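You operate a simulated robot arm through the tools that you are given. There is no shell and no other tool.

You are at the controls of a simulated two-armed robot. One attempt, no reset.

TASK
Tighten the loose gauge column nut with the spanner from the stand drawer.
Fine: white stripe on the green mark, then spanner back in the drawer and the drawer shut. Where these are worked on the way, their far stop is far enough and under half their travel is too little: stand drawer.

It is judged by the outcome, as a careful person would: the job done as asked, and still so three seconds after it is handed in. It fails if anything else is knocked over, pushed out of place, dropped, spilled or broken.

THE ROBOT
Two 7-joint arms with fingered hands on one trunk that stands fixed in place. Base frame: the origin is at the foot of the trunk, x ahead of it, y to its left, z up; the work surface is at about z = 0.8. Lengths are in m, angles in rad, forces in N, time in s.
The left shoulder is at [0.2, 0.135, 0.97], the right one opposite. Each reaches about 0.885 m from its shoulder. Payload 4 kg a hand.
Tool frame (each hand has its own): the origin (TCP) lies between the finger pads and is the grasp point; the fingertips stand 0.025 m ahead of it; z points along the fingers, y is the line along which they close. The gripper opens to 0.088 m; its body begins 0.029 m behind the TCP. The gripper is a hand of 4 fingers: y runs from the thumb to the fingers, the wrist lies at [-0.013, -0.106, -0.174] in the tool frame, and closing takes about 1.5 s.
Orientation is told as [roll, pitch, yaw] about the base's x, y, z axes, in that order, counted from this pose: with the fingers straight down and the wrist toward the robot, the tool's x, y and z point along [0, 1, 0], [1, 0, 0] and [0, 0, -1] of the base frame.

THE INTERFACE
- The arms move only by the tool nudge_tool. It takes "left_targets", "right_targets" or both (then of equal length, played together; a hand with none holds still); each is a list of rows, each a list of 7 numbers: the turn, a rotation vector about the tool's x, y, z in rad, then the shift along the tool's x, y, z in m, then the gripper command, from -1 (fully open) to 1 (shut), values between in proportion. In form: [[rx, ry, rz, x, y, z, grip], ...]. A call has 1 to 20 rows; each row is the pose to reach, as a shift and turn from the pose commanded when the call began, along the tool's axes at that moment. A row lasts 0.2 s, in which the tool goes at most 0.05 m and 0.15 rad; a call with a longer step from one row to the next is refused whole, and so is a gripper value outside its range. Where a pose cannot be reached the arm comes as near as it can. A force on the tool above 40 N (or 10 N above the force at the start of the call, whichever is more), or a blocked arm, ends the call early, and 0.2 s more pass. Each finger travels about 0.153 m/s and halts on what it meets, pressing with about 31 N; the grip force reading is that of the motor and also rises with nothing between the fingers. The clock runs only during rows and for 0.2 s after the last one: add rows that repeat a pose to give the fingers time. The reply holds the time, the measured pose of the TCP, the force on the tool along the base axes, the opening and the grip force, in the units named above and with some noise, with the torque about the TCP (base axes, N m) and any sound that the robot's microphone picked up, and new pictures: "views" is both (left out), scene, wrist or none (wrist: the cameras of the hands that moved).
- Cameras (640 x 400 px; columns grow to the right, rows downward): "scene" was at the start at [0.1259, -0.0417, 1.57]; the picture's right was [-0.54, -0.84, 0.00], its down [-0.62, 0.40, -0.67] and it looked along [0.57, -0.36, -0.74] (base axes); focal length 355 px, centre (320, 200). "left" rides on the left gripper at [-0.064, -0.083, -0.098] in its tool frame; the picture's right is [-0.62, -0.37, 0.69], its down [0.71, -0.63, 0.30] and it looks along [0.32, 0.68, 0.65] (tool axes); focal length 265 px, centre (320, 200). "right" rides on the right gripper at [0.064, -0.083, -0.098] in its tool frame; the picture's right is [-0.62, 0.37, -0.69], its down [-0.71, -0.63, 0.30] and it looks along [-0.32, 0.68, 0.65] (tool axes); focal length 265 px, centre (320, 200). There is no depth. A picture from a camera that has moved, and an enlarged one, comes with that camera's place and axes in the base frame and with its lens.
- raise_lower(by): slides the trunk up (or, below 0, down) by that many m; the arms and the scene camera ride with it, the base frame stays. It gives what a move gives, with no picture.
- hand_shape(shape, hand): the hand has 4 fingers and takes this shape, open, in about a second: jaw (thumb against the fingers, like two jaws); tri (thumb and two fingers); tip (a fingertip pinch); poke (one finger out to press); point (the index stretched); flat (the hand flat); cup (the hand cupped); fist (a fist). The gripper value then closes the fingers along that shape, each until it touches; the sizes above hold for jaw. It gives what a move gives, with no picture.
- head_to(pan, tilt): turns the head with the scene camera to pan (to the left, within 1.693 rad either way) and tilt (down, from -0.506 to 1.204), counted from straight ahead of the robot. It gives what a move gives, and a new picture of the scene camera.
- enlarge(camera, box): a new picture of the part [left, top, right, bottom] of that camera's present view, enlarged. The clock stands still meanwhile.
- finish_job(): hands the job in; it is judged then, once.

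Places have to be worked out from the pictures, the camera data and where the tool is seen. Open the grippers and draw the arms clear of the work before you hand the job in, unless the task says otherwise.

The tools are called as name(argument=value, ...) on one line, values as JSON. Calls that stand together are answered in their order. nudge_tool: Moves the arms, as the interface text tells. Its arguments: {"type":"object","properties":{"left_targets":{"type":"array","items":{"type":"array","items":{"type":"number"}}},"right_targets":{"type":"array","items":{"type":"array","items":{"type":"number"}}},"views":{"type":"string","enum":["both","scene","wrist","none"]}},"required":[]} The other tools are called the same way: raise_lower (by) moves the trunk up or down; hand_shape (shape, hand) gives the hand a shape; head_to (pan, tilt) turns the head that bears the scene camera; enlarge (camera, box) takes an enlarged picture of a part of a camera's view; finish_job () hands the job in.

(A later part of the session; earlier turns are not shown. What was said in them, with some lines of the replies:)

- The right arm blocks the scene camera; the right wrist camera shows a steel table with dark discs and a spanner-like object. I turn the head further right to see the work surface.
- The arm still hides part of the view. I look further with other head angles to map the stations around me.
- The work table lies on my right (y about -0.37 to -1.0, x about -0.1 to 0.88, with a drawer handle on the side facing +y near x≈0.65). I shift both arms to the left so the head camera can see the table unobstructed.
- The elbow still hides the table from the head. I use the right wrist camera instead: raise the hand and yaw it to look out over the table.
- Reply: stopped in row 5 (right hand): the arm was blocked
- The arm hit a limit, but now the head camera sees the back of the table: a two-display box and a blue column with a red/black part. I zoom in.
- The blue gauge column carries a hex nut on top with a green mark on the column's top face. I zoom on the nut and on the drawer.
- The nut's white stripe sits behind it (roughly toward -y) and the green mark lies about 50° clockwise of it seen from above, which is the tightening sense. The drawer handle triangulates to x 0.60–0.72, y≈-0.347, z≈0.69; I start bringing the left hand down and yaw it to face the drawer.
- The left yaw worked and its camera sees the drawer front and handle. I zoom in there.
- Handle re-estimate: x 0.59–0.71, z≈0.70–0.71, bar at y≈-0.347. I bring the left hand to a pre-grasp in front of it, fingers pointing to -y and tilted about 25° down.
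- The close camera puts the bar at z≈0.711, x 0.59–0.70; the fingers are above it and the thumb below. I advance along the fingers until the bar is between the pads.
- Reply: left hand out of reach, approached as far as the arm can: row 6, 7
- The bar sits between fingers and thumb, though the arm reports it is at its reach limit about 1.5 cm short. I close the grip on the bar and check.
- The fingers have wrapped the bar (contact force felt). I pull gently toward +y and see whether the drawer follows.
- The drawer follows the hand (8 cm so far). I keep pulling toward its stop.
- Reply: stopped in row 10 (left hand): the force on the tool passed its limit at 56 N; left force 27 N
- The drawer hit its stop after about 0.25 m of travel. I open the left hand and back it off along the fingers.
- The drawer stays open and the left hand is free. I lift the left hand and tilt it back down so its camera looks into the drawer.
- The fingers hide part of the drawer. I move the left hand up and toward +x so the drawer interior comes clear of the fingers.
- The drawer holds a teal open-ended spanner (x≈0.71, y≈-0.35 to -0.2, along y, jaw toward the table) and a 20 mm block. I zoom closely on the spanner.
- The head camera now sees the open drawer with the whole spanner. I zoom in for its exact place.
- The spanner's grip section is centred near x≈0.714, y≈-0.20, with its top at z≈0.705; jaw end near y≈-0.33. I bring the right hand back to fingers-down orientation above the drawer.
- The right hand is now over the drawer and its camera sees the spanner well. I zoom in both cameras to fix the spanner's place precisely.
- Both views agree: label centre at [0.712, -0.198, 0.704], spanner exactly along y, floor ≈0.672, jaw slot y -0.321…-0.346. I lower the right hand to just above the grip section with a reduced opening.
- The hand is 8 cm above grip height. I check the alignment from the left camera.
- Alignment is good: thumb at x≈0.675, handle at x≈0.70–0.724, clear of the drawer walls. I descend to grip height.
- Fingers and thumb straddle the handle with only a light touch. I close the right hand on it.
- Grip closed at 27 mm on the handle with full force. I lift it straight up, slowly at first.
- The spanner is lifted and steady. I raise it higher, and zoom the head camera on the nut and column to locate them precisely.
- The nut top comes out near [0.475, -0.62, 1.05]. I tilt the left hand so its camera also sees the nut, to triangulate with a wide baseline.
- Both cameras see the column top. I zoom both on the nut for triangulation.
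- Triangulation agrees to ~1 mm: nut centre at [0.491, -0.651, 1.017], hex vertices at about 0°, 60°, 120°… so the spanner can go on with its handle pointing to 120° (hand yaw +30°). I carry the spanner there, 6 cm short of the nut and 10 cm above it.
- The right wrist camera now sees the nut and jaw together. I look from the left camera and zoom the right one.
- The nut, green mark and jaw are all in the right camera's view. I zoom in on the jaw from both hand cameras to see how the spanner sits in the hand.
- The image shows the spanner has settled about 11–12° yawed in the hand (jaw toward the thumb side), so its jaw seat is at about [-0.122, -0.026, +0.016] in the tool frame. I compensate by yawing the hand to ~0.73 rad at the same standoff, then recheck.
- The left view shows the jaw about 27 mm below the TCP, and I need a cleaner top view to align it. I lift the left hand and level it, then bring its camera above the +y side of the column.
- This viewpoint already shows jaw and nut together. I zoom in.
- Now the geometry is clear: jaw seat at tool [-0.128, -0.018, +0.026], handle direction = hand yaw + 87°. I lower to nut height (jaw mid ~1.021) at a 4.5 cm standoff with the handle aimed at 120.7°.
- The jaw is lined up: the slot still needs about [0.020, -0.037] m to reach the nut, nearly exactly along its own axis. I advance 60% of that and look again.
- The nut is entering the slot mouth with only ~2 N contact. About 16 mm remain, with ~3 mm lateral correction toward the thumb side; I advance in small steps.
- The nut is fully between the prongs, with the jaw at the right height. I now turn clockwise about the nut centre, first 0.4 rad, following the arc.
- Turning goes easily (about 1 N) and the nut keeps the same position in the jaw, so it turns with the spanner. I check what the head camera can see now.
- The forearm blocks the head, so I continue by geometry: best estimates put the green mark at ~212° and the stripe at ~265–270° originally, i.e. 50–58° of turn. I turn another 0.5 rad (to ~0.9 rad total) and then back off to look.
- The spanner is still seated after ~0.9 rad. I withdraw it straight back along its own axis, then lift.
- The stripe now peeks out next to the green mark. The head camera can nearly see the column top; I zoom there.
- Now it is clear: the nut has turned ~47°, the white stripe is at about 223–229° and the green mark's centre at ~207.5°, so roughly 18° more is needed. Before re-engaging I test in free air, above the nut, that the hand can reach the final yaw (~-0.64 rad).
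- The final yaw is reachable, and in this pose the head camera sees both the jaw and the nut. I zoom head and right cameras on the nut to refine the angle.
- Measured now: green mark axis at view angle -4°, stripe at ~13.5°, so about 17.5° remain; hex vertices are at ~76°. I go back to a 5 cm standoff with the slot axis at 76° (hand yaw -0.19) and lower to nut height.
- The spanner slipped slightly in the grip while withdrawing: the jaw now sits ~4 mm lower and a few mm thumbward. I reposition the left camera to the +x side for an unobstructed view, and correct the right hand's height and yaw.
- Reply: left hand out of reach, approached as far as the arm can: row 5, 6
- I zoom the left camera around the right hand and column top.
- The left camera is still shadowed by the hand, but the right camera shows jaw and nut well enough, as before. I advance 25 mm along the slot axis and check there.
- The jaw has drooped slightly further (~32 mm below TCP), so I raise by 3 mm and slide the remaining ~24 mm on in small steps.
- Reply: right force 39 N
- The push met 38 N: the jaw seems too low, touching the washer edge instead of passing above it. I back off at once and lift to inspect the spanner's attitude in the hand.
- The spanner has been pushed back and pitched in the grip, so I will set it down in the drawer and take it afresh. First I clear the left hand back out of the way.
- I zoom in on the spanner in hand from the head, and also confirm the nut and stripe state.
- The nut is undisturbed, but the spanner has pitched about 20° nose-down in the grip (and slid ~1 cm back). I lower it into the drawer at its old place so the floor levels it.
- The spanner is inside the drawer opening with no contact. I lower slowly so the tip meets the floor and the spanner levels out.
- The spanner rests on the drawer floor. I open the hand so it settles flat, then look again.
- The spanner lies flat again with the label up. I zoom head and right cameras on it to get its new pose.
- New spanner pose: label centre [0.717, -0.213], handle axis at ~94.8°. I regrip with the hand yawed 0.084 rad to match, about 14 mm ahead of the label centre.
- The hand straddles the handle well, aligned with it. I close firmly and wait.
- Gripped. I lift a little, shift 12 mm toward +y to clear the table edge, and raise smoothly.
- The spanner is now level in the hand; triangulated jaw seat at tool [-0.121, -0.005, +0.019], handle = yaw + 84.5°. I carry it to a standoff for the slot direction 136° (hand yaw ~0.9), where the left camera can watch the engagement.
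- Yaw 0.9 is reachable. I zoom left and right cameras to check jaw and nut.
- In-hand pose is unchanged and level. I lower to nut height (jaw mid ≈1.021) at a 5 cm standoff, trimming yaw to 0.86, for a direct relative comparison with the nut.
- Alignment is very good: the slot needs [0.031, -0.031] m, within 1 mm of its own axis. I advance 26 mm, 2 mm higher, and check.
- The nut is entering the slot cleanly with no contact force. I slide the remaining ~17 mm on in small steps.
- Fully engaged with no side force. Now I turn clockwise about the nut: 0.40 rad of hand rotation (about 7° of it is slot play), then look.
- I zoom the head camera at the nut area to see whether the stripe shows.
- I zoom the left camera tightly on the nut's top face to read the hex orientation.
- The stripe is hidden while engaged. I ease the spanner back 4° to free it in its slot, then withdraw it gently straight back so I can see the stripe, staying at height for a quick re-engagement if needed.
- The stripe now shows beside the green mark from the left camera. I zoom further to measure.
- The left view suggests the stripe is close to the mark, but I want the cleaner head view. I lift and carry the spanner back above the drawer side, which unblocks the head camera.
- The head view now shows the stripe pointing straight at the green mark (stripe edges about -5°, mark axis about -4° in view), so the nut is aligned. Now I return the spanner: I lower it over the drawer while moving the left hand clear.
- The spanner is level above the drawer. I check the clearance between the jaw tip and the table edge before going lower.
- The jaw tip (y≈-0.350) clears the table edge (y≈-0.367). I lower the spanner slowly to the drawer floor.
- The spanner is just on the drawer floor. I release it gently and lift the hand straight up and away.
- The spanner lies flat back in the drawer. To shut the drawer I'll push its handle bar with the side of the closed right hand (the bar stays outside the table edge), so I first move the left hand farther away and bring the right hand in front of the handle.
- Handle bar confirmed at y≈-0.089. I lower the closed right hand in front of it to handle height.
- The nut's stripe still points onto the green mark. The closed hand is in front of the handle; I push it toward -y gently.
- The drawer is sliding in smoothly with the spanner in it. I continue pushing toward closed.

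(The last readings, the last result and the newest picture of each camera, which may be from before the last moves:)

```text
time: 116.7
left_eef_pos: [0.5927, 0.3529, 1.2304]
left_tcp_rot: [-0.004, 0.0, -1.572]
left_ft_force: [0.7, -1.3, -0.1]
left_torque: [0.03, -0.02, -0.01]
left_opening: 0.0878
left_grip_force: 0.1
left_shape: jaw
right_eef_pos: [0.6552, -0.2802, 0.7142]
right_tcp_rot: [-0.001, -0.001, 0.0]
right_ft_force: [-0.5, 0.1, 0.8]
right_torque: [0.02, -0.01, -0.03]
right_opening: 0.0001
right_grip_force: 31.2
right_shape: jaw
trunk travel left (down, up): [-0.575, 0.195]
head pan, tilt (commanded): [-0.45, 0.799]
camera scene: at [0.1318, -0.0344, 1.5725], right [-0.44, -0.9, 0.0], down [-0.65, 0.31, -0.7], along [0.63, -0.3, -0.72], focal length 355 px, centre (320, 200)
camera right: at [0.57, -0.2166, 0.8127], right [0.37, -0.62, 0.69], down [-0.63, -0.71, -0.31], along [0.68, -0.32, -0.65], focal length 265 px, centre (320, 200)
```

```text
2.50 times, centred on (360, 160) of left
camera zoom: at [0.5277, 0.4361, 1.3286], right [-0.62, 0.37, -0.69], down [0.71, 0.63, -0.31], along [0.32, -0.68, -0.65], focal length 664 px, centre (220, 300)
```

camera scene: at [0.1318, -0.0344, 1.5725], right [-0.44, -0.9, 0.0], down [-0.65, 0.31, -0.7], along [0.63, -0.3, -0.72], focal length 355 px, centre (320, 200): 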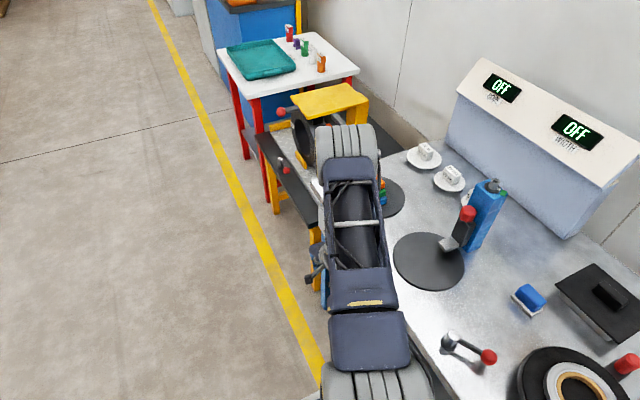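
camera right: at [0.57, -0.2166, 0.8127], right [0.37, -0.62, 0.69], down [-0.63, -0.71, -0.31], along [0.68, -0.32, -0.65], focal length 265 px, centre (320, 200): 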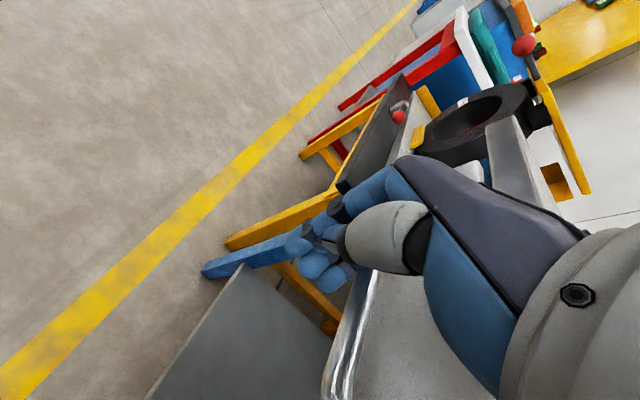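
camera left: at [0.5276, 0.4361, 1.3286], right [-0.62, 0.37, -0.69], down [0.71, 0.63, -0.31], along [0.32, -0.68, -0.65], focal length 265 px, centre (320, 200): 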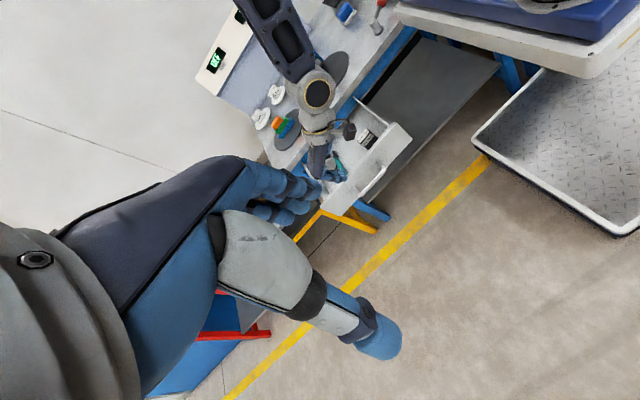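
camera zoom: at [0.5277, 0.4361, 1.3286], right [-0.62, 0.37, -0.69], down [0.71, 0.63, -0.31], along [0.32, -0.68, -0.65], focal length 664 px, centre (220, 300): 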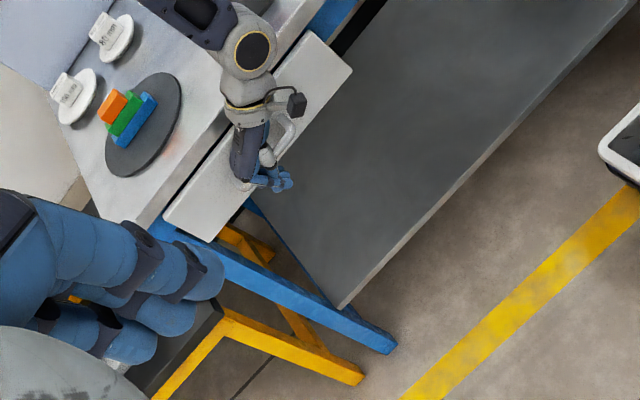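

Almost shut. I keep pushing in small steps until I feel the stop.

nudge_tool(right_targets=[[0, 0, 0, -0.006, 0, 0, 1], [0, 0, 0, -0.012, 0, 0, 1], [0, 0, 0, -0.018, 0, 0, 1], [0, 0, 0, -0.024, 0, 0, 1], [0, 0, 0, -0.03, 0, 0, 1], [0, 0, 0, -0.036, 0, 0, 1], [0, 0, 0, -0.042, 0, 0, 1], [0, 0, 0, -0.048, 0, 0, 1]])

enlarge(camera="left", box=[280, 80, 440, 240])

```text
time: 118.1
left_eef_pos: [0.5922, 0.3523, 1.2301]
left_tcp_rot: [-0.001, 0.002, -1.573]
left_ft_force: [0.5, -0.8, 0.0]
left_torque: [0.01, 0.0, -0.01]
left_opening: 0.0873
left_grip_force: 0.1
left_shape: jaw
right_eef_pos: [0.6557, -0.3009, 0.714]
right_tcp_rot: [0.014, -0.002, 0.017]
right_ft_force: [-2.0, 12.0, 3.3]
right_torque: [-0.1, -0.06, 0.04]
right_opening: 0.0
right_grip_force: 31.1
right_shape: jaw
trunk travel left (down, up): [-0.575, 0.195]
head pan, tilt (commanded): [-0.45, 0.799]
stopped in row 6 (right hand): the force on the tool passed its limit at 44 N (the readings are from after the stop); the commanded pose is now the measured one
camera scene: at [0.1316, -0.034, 1.5726], right [-0.44, -0.9, 0.0], down [-0.65, 0.31, -0.7], along [0.63, -0.3, -0.72], focal length 355 px, centre (320, 200)
camera right: at [0.5703, -0.2404, 0.8125], right [0.38, -0.62, 0.69], down [-0.62, -0.72, -0.32], along [0.69, -0.3, -0.66], focal length 265 px, centre (320, 200)
```

scene: 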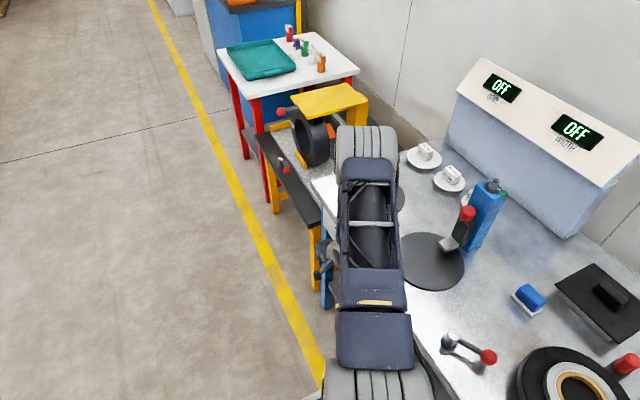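
right: 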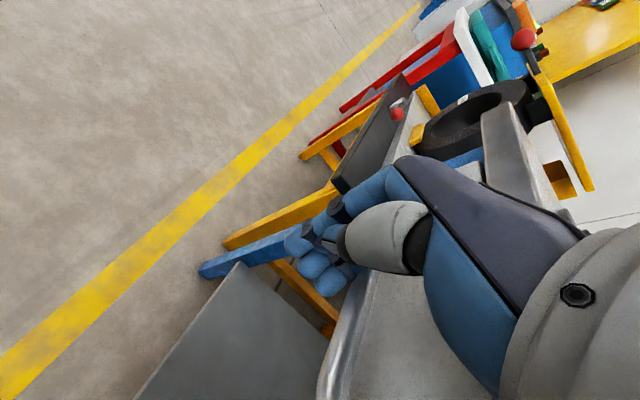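

```text
2.50 times, centred on (360, 160) of left
camera zoom: at [0.5277, 0.4363, 1.3285], right [-0.62, 0.37, -0.69], down [0.72, 0.63, -0.31], along [0.32, -0.68, -0.65], focal length 664 px, centre (220, 300)
```

zoom: 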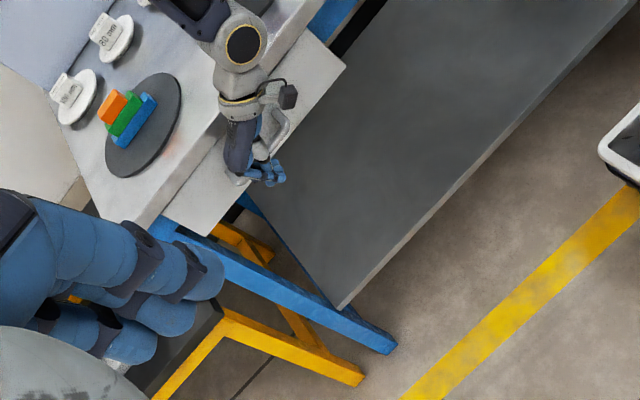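

The push met the stop (44 N) at the position expected for a shut drawer. I back the hand off and look at the drawer front.

nudge_tool(right_targets=[[0, 0, 0, 0.02, 0, 0, 1], [0, 0, 0, 0.06, 0, 0, 1], [0, 0, 0, 0.1, 0, 0, 1], [0, 0, 0, 0.14, 0, 0, 1], [0, 0, 0, 0.18, 0, -0.02, 1], [0, 0, 0, 0.2, 0, -0.06, 0.5], [0, 0, 0, 0.2, 0, -0.1, 0], [0, 0, 0, 0.2, 0, -0.14, -0.5], [0, 0, 0, 0.2, 0, -0.18, -1], [0, 0, 0, 0.2, 0, -0.22, -1]])

enlarge(camera="left", box=[270, 70, 430, 230])

enlarge(camera="right", box=[200, 240, 440, 400])

```text
time: 120.3
left_eef_pos: [0.594, 0.3533, 1.23]
left_tcp_rot: [-0.003, -0.001, -1.571]
left_ft_force: [0.0, -0.2, 0.3]
left_torque: [-0.02, 0.01, -0.02]
left_opening: 0.0878
left_grip_force: 0.0
left_shape: jaw
right_eef_pos: [0.6529, -0.1084, 0.9346]
right_tcp_rot: [0.01, -0.001, 0.014]
right_ft_force: [0.6, 0.0, 0.3]
right_torque: [-0.01, 0.01, 0.01]
right_opening: 0.0876
right_grip_force: 0.0
right_shape: jaw
trunk travel left (down, up): [-0.575, 0.195]
head pan, tilt (commanded): [-0.45, 0.799]
camera scene: at [0.1321, -0.0344, 1.5724], right [-0.44, -0.9, 0.0], down [-0.65, 0.31, -0.7], along [0.63, -0.3, -0.72], focal length 355 px, centre (320, 200)
camera right: at [0.5671, -0.0458, 1.0336], right [0.38, -0.62, 0.69], down [-0.62, -0.72, -0.31], along [0.69, -0.31, -0.66], focal length 265 px, centre (320, 200)
```

scene: 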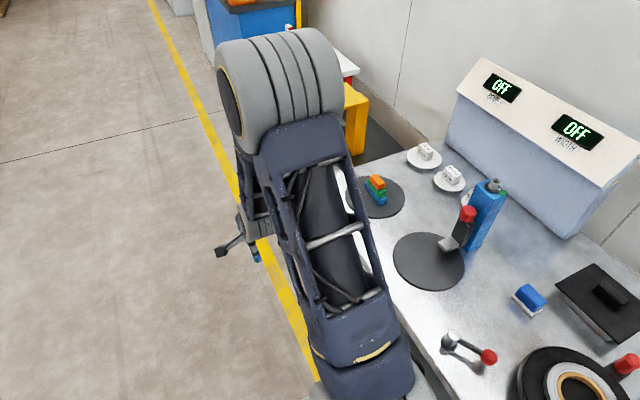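
right: 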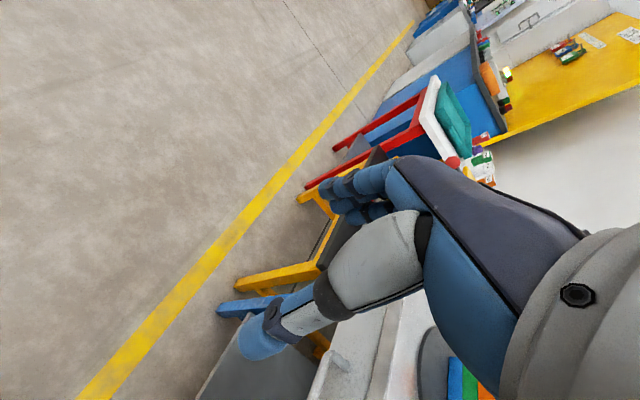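

```text
2.50 times, centred on (350, 150) of left
camera zoom: at [0.5279, 0.4361, 1.3284], right [-0.62, 0.37, -0.69], down [0.71, 0.63, -0.31], along [0.32, -0.68, -0.65], focal length 664 px, centre (245, 325)
```

zoom: 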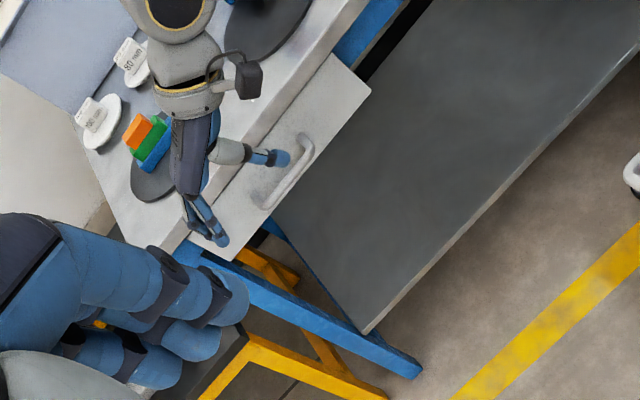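

```text
2.50 times, centred on (320, 320) of right
camera zoom: at [0.5671, -0.0458, 1.0336], right [0.38, -0.62, 0.69], down [-0.62, -0.72, -0.31], along [0.69, -0.31, -0.66], focal length 664 px, centre (320, -100)
```

zoom: 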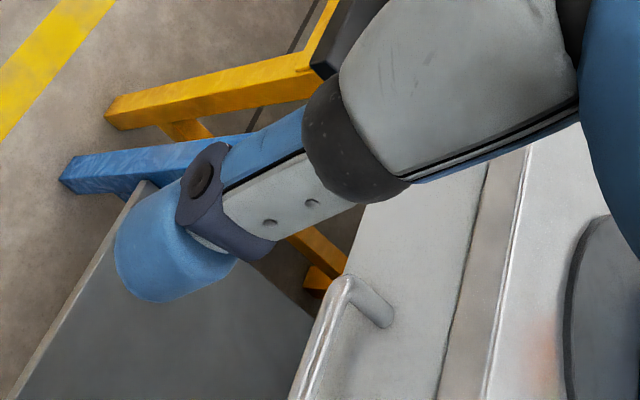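

The handle bar now sits at y≈-0.341, as it was when shut at the start. To verify exactly, I move the left camera to the same viewpoint it had at the beginning, and withdraw the right hand upward.

nudge_tool(left_targets=[[0, 0, 0, 0.005, 0.007, 0.0366, -1], [0, 0, 0, 0.01, 0.014, 0.0732, -1], [0, 0, 0, 0.015, 0.021, 0.1098, -1], [0, 0, 0, 0.02, 0.028, 0.1464, -1], [0, 0, 0, 0.025, 0.035, 0.183, -1], [0, 0, 0, 0.03, 0.042, 0.2196, -1], [0, 0, 0, 0.035, 0.049, 0.2562, -1], [0, 0, 0, 0.04, 0.056, 0.2928, -1], [0, 0, 0, 0.045, 0.063, 0.3294, -1], [0, 0, 0, 0.05, 0.07, 0.366, -1]], right_targets=[[0, 0, 0, 0, 0, -0.035, -1], [0, 0, 0, 0, -0.01, -0.07, -1], [0, 0, 0, 0, -0.03, -0.1, -1], [0, 0, 0, 0, -0.05, -0.13, -1], [0, 0, 0, 0, -0.07, -0.16, -1], [0, 0, 0, 0, -0.09, -0.19, -1], [0, 0, 0, 0, -0.11, -0.22, -1], [0, 0, 0, 0, -0.13, -0.25, -1], [0, 0, 0, 0, -0.15, -0.27, -1], [0, 0, 0, 0, -0.16, -0.27, -1]])

enlarge(camera="left", box=[180, 0, 340, 120])

head_to(pan=-1.0, tilt=0.75)

```text
time: 122.5
left_eef_pos: [0.6404, 0.2819, 0.8634]
left_tcp_rot: [-0.002, -0.001, -1.573]
left_ft_force: [-0.2, 0.2, -0.2]
left_torque: [0.0, 0.04, 0.02]
left_opening: 0.0878
left_grip_force: 0.1
left_shape: jaw
right_eef_pos: [0.49, -0.1131, 1.2064]
right_tcp_rot: [0.011, -0.004, 0.014]
right_ft_force: [-0.1, 0.5, 0.6]
right_torque: [0.01, 0.0, -0.02]
right_opening: 0.088
right_grip_force: 0.0
right_shape: jaw
trunk travel left (down, up): [-0.575, 0.195]
head pan, tilt (commanded): [-0.45, 0.799]
camera scene: at [0.1317, -0.0345, 1.5726], right [-0.44, -0.9, 0.0], down [-0.65, 0.31, -0.7], along [0.63, -0.3, -0.72], focal length 355 px, centre (320, 200)
camera right: at [0.4059, -0.0506, 1.3044], right [0.37, -0.62, 0.69], down [-0.62, -0.72, -0.31], along [0.69, -0.31, -0.65], focal length 265 px, centre (320, 200)
camera left: at [0.576, 0.3657, 0.9625], right [-0.62, 0.37, -0.69], down [0.71, 0.63, -0.31], along [0.32, -0.68, -0.65], focal length 265 px, centre (320, 200)
```

scene: 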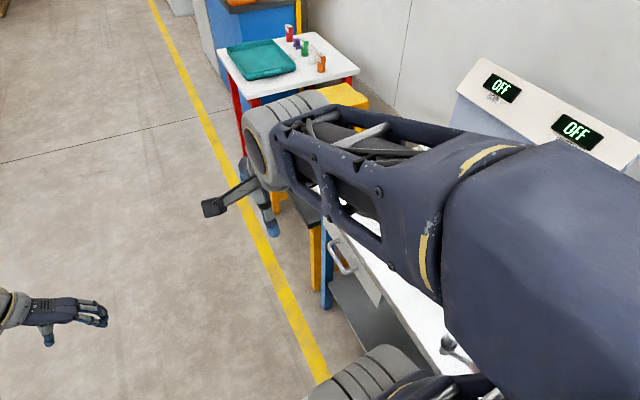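
right: 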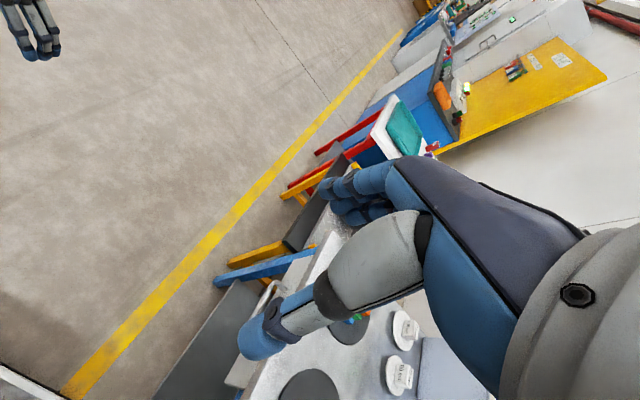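
left: 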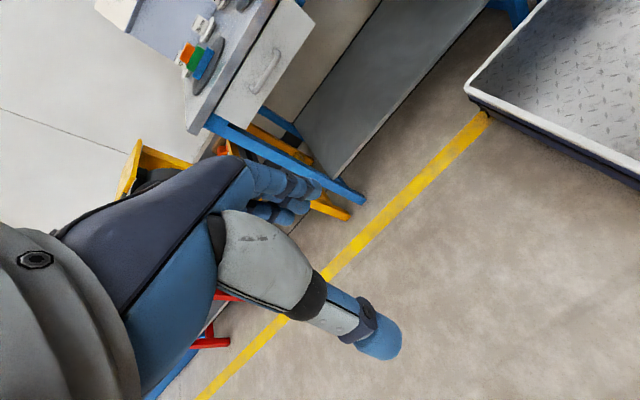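

```text
3.33 times, centred on (260, 60) of left
camera zoom: at [0.576, 0.3657, 0.9625], right [-0.62, 0.37, -0.69], down [0.71, 0.63, -0.31], along [0.32, -0.68, -0.65], focal length 885 px, centre (520, 667)
```

zoom: 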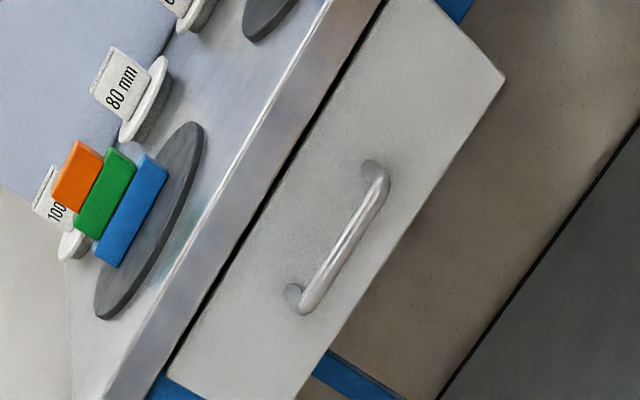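

```text
time: 123.5
left_eef_pos: [0.6427, 0.2824, 0.864]
left_tcp_rot: [-0.002, 0.0, -1.574]
left_ft_force: [-0.4, 0.2, 0.2]
left_torque: [0.01, -0.01, -0.05]
left_opening: 0.0878
left_grip_force: 0.2
left_shape: jaw
right_eef_pos: [0.4927, -0.1138, 1.2052]
right_tcp_rot: [0.011, -0.003, 0.014]
right_ft_force: [0.0, -0.3, -0.8]
right_torque: [0.02, 0.0, -0.01]
right_opening: 0.0877
right_grip_force: 0.0
right_shape: jaw
trunk travel left (down, up): [-0.575, 0.195]
head pan, tilt (commanded): [-1.0, 0.75]
camera scene: at [0.1039, -0.069, 1.5765], right [-0.84, -0.54, 0.0], down [-0.37, 0.57, -0.73], along [0.4, -0.62, -0.68], focal length 355 px, centre (320, 200)
```

scene: 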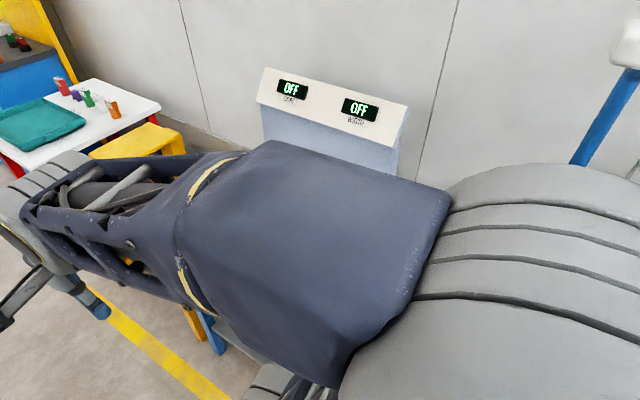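

The drawer front and handle are exactly where they were when shut at the start. I do one last check of the stripe: I shift the right arm to unblock the head view.

nudge_tool(left_targets=[[0, 0, 0, 0, -0.03, -0.03, -1], [0, 0, 0, 0, -0.06, -0.06, -1], [0, 0, 0, 0, -0.09, -0.09, -1], [0, 0, 0, 0, -0.12, -0.12, -1], [0, 0, 0, 0, -0.12, -0.15, -1], [0, 0, 0, 0, -0.12, -0.15, -1]], right_targets=[[0, 0, 0, 0.02, 0.03, 0.03, -1], [0, 0, 0, 0.04, 0.06, 0.06, -1], [0, 0, 0, 0.06, 0.09, 0.09, -1], [0, 0, 0, 0.08, 0.12, 0.12, -1], [0, 0, 0, 0.1, 0.15, 0.15, -1], [0, 0, 0, 0.1, 0.16, 0.18, -1]], views="scene")

head_to(pan=-0.95, tilt=0.68)

```text
time: 124.9
left_eef_pos: [0.6421, 0.4029, 1.0141]
left_tcp_rot: [-0.003, 0.0, -1.573]
left_ft_force: [-0.6, 0.2, 0.6]
left_torque: [-0.04, 0.0, 0.03]
left_opening: 0.0879
left_grip_force: 0.1
left_shape: jaw
right_eef_pos: [0.6502, -0.0085, 1.0265]
right_tcp_rot: [0.011, -0.004, 0.013]
right_ft_force: [-0.3, 0.7, -0.7]
right_torque: [0.02, -0.02, -0.06]
right_opening: 0.0879
right_grip_force: 0.0
right_shape: jaw
trunk travel left (down, up): [-0.575, 0.195]
head pan, tilt (commanded): [-1.0, 0.75]
camera scene: at [0.1035, -0.069, 1.5766], right [-0.84, -0.54, 0.0], down [-0.37, 0.57, -0.73], along [0.4, -0.62, -0.68], focal length 355 px, centre (320, 200)
```

scene: 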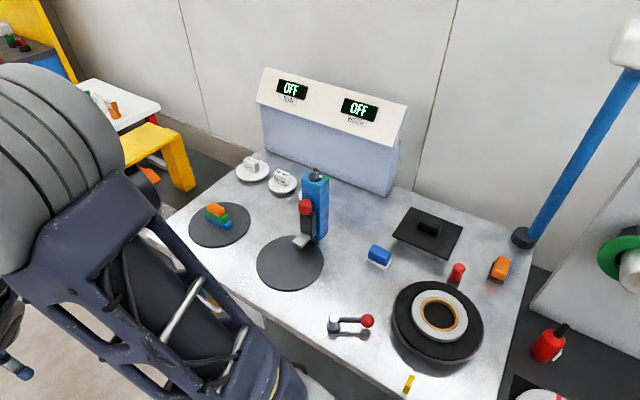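

```text
time: 125.5
left_eef_pos: [0.643, 0.4018, 1.0136]
left_tcp_rot: [-0.002, 0.0, -1.572]
left_ft_force: [0.7, -0.2, -0.1]
left_torque: [0.04, 0.01, -0.01]
left_opening: 0.0878
left_grip_force: 0.0
left_shape: jaw
right_eef_pos: [0.6512, -0.0081, 1.0268]
right_tcp_rot: [0.011, -0.001, 0.014]
right_ft_force: [0.5, 0.2, 0.2]
right_torque: [-0.02, 0.03, 0.0]
right_opening: 0.0877
right_grip_force: 0.0
right_shape: jaw
trunk travel left (down, up): [-0.575, 0.195]
head pan, tilt (commanded): [-0.949, 0.681]
camera scene: at [0.109, -0.0689, 1.5824], right [-0.81, -0.58, 0.0], down [-0.37, 0.51, -0.78], along [0.45, -0.63, -0.63], focal length 355 px, centre (320, 200)
```

scene: 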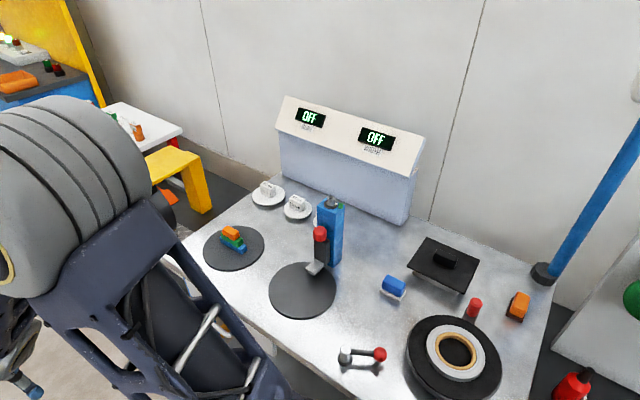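

The whole table is in view with everything in its place. I take a final close look at the stripe and mark.

enlarge(camera="scene", box=[318, 192, 350, 216])

enlarge(camera="scene", box=[180, 160, 440, 340])

```text
16.00 times, centred on (334, 204) of scene
camera zoom: at [0.109, -0.0689, 1.5824], right [-0.81, -0.58, 0.0], down [-0.37, 0.51, -0.78], along [0.45, -0.63, -0.63], focal length 5680 px, centre (96, 136)
```

zoom: 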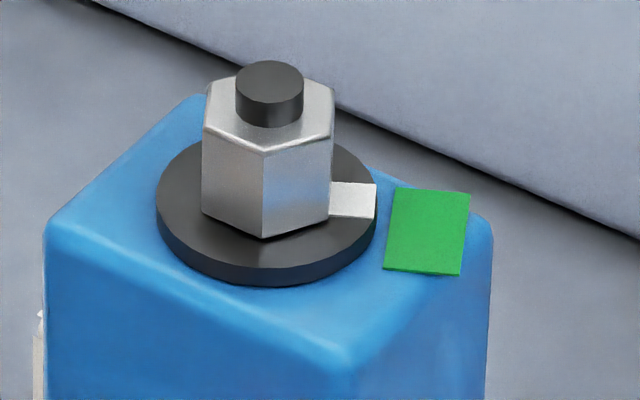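

```text
2.22 times, centred on (310, 250) of scene
camera zoom: at [0.109, -0.0689, 1.5824], right [-0.81, -0.58, 0.0], down [-0.37, 0.51, -0.78], along [0.45, -0.63, -0.63], focal length 789 px, centre (342, 89)
```

zoom: 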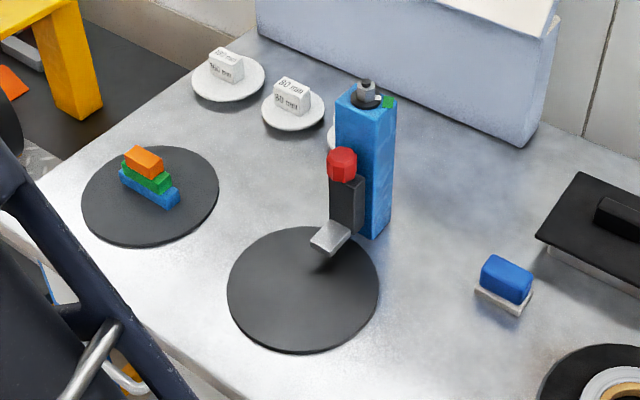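

The stripe lies along the green mark (within a few degrees at most). The spanner is back in the shut drawer, nothing else has moved, and both hands are open and clear, so I hand the job in.

finish_job()

```text
The job is handed in.
```

The loose gauge column nut is tightened, the spanner is back in the stand drawer, and the drawer is shut. I've handed the job in, but I haven't seen a verdict.

- **Stripe:** the white stripe points onto the green mark. Close-ups from several angles put it about 3–4° short of the mark's centre, well inside the mark's width. I left it there, because correcting it meant opening the drawer and fitting the spanner again.
- **How it went:** the nut took two turns. When I first put the spanner back on the nut, it had tipped nose-down in the hand and pressed on the washer at about 38 N. I backed off, set the spanner down in the drawer, took a fresh grip and finished the turn. Close-ups afterwards showed the nut had not shifted, and the column and everything else on the table were in place.
- **Drawer:** I opened it to its far stop. After shutting it, I compared it with a view from the start and it sat in the same place.
- **Arms:** both hands are open and clear of the table.
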